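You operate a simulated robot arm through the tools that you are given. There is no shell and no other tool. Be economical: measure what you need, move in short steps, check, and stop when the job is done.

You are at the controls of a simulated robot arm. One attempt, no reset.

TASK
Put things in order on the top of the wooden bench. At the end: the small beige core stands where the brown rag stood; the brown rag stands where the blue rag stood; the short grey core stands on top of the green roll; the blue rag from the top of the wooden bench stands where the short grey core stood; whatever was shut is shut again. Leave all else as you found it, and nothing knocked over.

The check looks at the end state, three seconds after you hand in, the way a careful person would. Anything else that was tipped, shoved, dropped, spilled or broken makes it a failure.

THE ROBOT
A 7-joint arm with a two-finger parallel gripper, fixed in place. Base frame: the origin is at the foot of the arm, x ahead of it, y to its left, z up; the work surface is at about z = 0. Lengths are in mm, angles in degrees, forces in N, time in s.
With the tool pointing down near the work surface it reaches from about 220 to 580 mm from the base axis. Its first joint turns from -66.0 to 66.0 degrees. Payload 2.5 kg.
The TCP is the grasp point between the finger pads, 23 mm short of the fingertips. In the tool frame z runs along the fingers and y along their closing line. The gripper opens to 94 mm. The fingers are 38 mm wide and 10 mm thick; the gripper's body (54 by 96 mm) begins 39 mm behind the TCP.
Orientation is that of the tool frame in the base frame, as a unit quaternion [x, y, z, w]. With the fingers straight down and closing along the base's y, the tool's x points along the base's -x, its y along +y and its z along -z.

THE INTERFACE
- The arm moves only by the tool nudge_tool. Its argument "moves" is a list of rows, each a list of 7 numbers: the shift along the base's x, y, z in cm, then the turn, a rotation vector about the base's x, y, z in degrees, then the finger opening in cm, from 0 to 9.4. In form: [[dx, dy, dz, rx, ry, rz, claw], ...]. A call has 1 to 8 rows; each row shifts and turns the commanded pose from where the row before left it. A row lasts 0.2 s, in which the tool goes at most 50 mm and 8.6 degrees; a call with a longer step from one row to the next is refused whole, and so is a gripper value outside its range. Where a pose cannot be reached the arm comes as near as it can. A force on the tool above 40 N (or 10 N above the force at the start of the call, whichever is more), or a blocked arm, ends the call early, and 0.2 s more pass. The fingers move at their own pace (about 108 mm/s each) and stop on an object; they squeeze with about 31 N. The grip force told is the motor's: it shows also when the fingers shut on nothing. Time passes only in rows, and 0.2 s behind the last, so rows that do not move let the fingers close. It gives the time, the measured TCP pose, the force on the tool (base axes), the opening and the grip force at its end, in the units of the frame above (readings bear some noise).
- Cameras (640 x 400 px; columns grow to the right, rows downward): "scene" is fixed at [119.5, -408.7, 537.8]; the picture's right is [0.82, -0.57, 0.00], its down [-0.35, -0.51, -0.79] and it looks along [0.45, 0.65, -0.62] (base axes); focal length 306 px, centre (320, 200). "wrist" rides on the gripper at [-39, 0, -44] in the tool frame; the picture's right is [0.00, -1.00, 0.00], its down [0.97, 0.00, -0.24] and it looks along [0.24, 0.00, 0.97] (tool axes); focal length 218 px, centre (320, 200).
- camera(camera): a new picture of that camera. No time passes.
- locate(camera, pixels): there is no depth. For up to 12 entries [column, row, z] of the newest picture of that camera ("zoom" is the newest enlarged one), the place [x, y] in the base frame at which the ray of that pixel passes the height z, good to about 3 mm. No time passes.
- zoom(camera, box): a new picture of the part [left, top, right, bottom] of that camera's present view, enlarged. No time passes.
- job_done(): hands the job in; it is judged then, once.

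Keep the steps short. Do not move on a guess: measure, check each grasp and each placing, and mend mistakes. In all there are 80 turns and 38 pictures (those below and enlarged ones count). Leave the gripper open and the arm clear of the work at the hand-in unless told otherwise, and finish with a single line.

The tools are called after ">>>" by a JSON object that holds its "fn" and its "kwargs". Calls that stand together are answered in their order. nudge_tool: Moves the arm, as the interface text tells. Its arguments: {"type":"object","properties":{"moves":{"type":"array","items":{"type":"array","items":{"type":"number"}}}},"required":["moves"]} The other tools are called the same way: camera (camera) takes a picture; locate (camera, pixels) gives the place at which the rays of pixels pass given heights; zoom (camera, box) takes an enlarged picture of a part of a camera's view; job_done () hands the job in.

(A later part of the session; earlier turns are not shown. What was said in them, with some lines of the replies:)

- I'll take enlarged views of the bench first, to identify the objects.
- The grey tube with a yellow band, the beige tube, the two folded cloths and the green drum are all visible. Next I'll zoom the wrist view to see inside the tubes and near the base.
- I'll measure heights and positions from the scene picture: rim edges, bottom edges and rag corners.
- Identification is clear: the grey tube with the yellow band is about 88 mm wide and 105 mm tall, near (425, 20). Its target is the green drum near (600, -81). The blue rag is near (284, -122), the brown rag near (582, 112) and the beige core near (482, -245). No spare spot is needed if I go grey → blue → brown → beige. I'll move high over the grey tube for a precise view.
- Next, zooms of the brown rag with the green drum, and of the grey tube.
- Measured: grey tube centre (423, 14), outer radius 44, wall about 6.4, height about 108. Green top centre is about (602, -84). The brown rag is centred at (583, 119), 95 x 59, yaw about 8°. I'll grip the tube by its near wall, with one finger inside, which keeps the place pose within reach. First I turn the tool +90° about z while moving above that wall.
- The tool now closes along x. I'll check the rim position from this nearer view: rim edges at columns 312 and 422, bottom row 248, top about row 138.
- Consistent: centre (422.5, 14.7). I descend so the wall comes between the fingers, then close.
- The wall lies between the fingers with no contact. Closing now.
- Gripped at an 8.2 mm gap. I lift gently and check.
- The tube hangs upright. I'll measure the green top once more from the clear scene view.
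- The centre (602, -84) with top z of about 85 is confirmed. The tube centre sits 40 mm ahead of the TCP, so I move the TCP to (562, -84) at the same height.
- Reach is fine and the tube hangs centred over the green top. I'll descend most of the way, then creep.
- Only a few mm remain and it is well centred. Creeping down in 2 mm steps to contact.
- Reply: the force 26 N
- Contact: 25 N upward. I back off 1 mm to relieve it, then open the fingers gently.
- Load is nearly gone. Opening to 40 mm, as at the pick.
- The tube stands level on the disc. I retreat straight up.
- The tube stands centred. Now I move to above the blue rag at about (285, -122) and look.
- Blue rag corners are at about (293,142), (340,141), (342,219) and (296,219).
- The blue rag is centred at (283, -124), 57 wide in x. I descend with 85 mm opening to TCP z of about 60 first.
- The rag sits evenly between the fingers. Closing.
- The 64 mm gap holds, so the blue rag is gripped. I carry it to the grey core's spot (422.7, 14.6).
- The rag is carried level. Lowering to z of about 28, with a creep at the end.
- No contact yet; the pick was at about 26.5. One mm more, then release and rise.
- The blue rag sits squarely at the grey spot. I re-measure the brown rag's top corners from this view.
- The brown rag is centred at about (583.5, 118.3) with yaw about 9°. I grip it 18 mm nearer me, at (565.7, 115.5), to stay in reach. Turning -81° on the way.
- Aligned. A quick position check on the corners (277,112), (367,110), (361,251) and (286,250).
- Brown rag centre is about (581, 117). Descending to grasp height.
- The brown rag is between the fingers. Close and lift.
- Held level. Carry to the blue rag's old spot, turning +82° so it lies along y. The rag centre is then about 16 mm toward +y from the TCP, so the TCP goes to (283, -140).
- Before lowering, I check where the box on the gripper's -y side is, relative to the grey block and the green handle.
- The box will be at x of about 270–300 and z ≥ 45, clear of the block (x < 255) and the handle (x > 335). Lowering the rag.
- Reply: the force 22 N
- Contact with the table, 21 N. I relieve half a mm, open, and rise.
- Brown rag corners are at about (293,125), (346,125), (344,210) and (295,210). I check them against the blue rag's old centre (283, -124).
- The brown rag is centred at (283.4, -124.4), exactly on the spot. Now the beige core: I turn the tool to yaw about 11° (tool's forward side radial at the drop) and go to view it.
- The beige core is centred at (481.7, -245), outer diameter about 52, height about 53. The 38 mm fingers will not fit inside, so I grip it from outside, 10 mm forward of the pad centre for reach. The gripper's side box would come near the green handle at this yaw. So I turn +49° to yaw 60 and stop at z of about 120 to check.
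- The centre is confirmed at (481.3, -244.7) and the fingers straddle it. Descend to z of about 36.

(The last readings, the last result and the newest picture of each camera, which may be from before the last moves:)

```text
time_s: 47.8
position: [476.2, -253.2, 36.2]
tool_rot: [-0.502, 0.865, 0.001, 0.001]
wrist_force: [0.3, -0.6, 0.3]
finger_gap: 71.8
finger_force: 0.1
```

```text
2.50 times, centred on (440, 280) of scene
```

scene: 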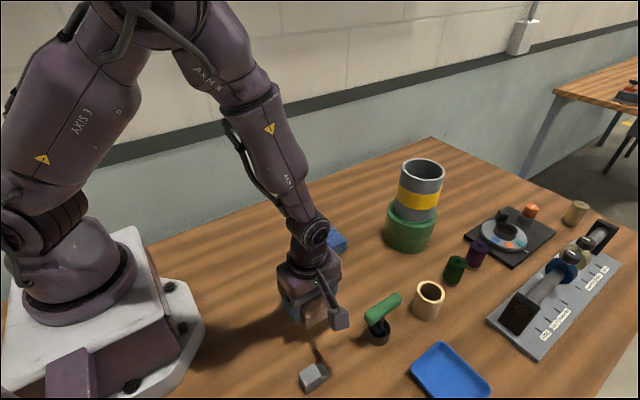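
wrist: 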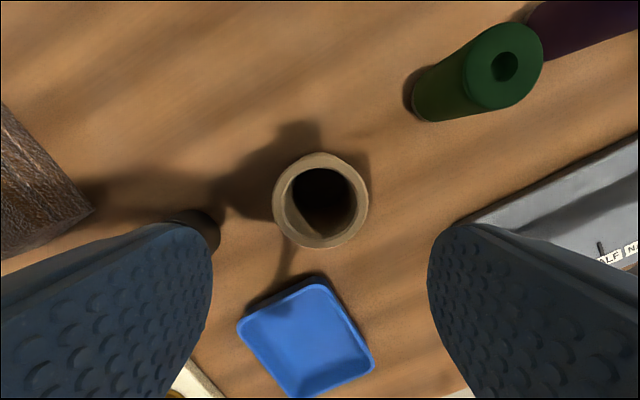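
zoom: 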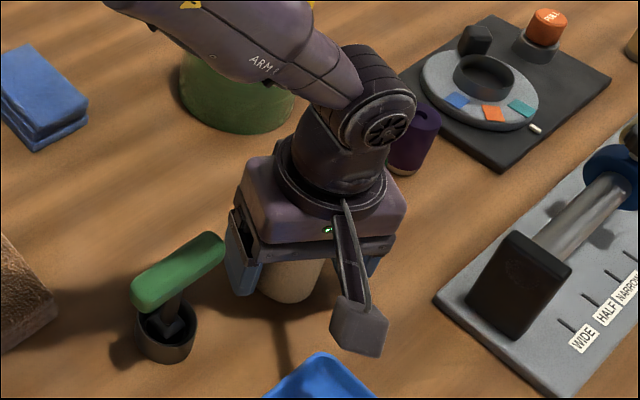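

Clear all round. Close and lift.

>>> {"fn": "nudge_tool", "kwargs": {"moves": [[0, 0, 0, 0, 0, 0, 5.8], [0, 0, 0, 0, 0, 0, 5], [0, 0, 0, 0, 0, 0, 4], [0, 0, 0, 0, 0, 0, 3], [0, 0, 0, 0, 0, 0, 3]]}}

>>> {"fn": "nudge_tool", "kwargs": {"moves": [[0, 0, 0.5, 0, 0, 0, 3], [0, 0, 1.5, 0, 0, 0, 3], [0, 0, 3, 0, 0, 0, 3], [0, 0, 4, 0, 0, 0, 3], [0, 0, 4, 0, 0, 0, 3], [0, 0, 0, 0, 0, 0, 3]]}}

>>> {"fn": "camera", "kwargs": {"camera": "wrist"}}

```text
time_s: 49.0
position: [475.4, -254.5, 35.5]
tool_rot: [-0.502, 0.865, -0.001, 0.0]
wrist_force: [-0.2, 0.0, 0.2]
finger_gap: 47.1
finger_force: 30.5
```

```text
time_s: 50.4
position: [476.0, -254.2, 164.8]
tool_rot: [-0.502, 0.865, -0.001, 0.0]
wrist_force: [0.2, -0.4, -0.2]
finger_gap: 47.0
finger_force: 31.1
```

```text
5 pictures are left
```

wrist: 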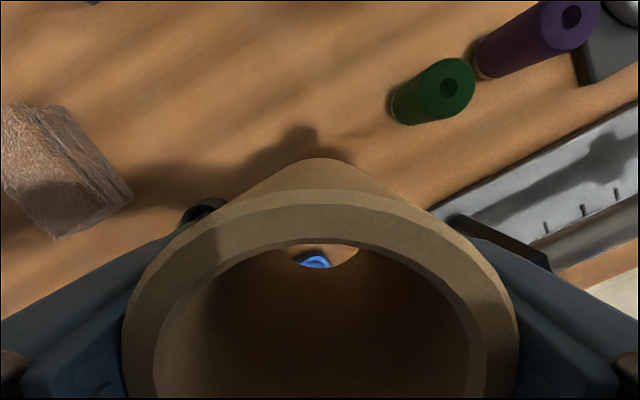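

Held upright at 47 mm gap. I carry it round the green stack via smaller x to the brown rag's old spot (582, 118), turning back to yaw 11. TCP target is (572, 116).

>>> {"fn": "nudge_tool", "kwargs": {"moves": [[-1.72, 3.48, 0, 0, 0, -8.2, 3], [-1.72, 3.48, 0, 0, 0, -8.2, 3], [-1.72, 3.48, 0, 0, 0, -8.2, 3], [-1.72, 3.48, 0, 0, 0, -8.2, 3], [-1.72, 3.48, 0, 0, 0, -8.2, 3], [0.75, 3.5, 0, 0, 0, -8.2, 3], [0.75, 3.5, 0, 0, 0, 0, 3], [0, 0, 0, 0, 0, 0, 3]]}}

>>> {"fn": "nudge_tool", "kwargs": {"moves": [[0.75, 3.5, 0, 0, 0, 0, 3], [0.75, 3.5, 0, 0, 0, 0, 3], [3.04, 1.12, 0, 0, 0, 0, 3], [3.04, 1.12, 0, 0, 0, 0, 3], [3.04, 1.12, 0, 0, 0, 0, 3], [3.04, 1.12, 0, 0, 0, 0, 3], [3.04, 1.12, 0, 0, 0, 0, 3], [0, 0, 0, 0, 0, 0, 3]]}}

```text
time_s: 52.2
position: [404.9, -10.4, 164.4]
tool_rot: [-0.095, 0.995, 0.0, 0.0]
wrist_force: [-0.9, 0.0, 0.3]
finger_gap: 46.8
finger_force: 30.9
```

```text
time_s: 54.0
position: [569.9, 116.0, 165.1]
tool_rot: [-0.096, 0.995, -0.001, -0.001]
wrist_force: [0.5, -0.2, -0.4]
finger_gap: 46.9
finger_force: 30.8
```

At the spot. Descend to z of about 50 and read the pose.

>>> {"fn": "nudge_tool", "kwargs": {"moves": [[0, 0, -3, 0, 0, 0, 3], [0, 0, -3, 0, 0, 0, 3], [0, 0, -3, 0, 0, 0, 3], [0, 0, -2.5, 0, 0, 0, 3], [0, 0, 0, 0, 0, 0, 3]]}}

```text
time_s: 55.2
position: [572.1, 117.0, 47.8]
tool_rot: [-0.096, 0.995, 0.0, 0.0]
wrist_force: [-0.4, -0.6, -0.6]
finger_gap: 46.8
finger_force: 31.0
```

Reach holds at (572, 117). Creeping down the last 11–12 mm.

>>> {"fn": "nudge_tool", "kwargs": {"moves": [[0, 0, -0.6, 0, 0, 0, 3], [0, 0, -0.3, 0, 0, 0, 3], [0, 0, -0.2, 0, 0, 0, 3], [0, 0, -0.1, 0, 0, 0, 3], [0, 0, 0, 0, 0, 0, 3]]}}

```text
time_s: 56.4
position: [571.0, 117.0, 38.2]
tool_rot: [-0.096, 0.995, 0.0, 0.0]
wrist_force: [1.1, 0.4, -0.9]
finger_gap: 46.8
finger_force: 31.3
```

>>> {"fn": "nudge_tool", "kwargs": {"moves": [[0, 0, -0.1, 0, 0, 0, 3], [0, 0, -0.1, 0, 0, 0, 3], [0, 0, 0, 0, 0, 0, 3]]}}

```text
time_s: 57.2
position: [572.3, 116.1, 36.9]
tool_rot: [-0.096, 0.995, 0.0, 0.0]
wrist_force: [-1.4, 0.3, 2.2]
finger_gap: 46.4
finger_force: 31.2
```

Just touching (2 N). Half a mm more, then open slowly.

>>> {"fn": "nudge_tool", "kwargs": {"moves": [[0, 0, -0.05, 0, 0, 0, 3], [0, 0, 0, 0, 0, 0, 3], [0, 0, 0, 0, 0, 0, 5], [0, 0, 0, 0, 0, 0, 6], [0, 0, 0, 0, 0, 0, 7.2], [0, 0, 0, 0, 0, 0, 7.2]]}}

>>> {"fn": "nudge_tool", "kwargs": {"moves": [[0, 0, 2, 0, 0, 0, 7.2], [0, 0, 3, 0, 0, 0, 7.2], [0, 0, 4, 0, 0, 0, 7.2], [0, 0, 4, 0, 0, 0, 7.2], [-2, 0, 4, 0, 0, 0, 7.2], [-4, 0, 3, 0, 0, 0, 8], [-4, 0, 2, 0, 0, 0, 9], [0, 0, 0, 0, 0, 0, 9]]}}

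>>> {"fn": "camera", "kwargs": {"camera": "wrist"}}

>>> {"fn": "camera", "kwargs": {"camera": "scene"}}

```text
time_s: 58.6
position: [572.0, 116.4, 34.5]
tool_rot: [-0.096, 0.995, 0.0, 0.0]
wrist_force: [0.1, 0.4, 0.0]
finger_gap: 72.1
finger_force: 0.1
```

```text
time_s: 60.4
position: [469.5, 115.7, 255.5]
tool_rot: [-0.096, 0.995, 0.0, 0.001]
wrist_force: [-0.3, 0.8, 0.2]
finger_gap: 90.1
finger_force: 0.1
```

```text
4 pictures are left
```

wrist: 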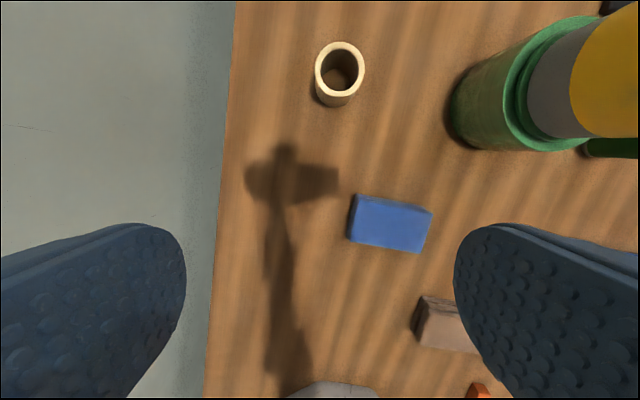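

```text
3 pictures are left
```

scene: 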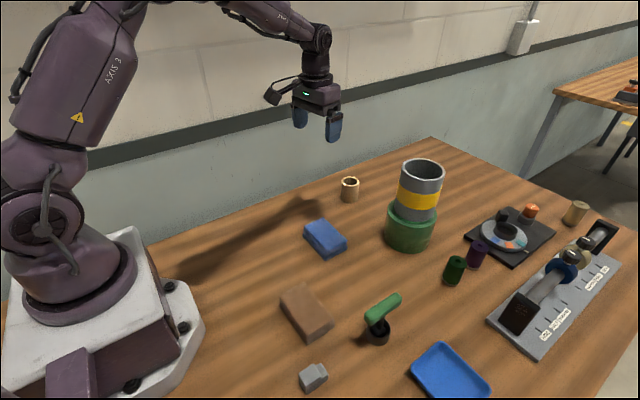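

The beige core stands upright. I verify its position: rim centre at (339,69) in the wrist view.

>>> {"fn": "locate", "kwargs": {"camera": "wrist", "pixels": [[339.5, 69, 53], [391, 224, 28], [337, 106, 0]]}}

>>> {"fn": "zoom", "kwargs": {"camera": "scene", "box": [280, 140, 480, 265]}}

```text
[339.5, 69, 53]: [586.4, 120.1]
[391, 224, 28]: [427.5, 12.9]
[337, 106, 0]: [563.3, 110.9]
```

```text
3.20 times, centred on (380, 202) of scene
```

zoom: 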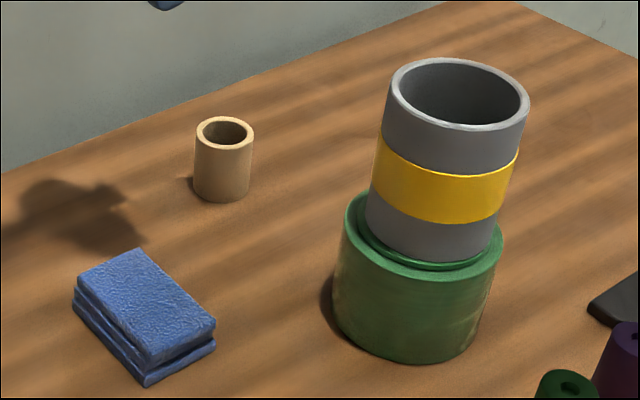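

All four placings check out within a few mm, nothing else moved, nothing was opened, and the gripper is open and clear. Handing in.

>>> {"fn": "job_done", "kwargs": {}}

```text
The job is handed in.
```

I handed the job in with the grey core on the green roll, the blue rag on the grey core's spot, the brown rag on the blue rag's spot and the beige core on the brown rag's spot, all within about 5 mm; nothing else was disturbed and nothing had to be opened.
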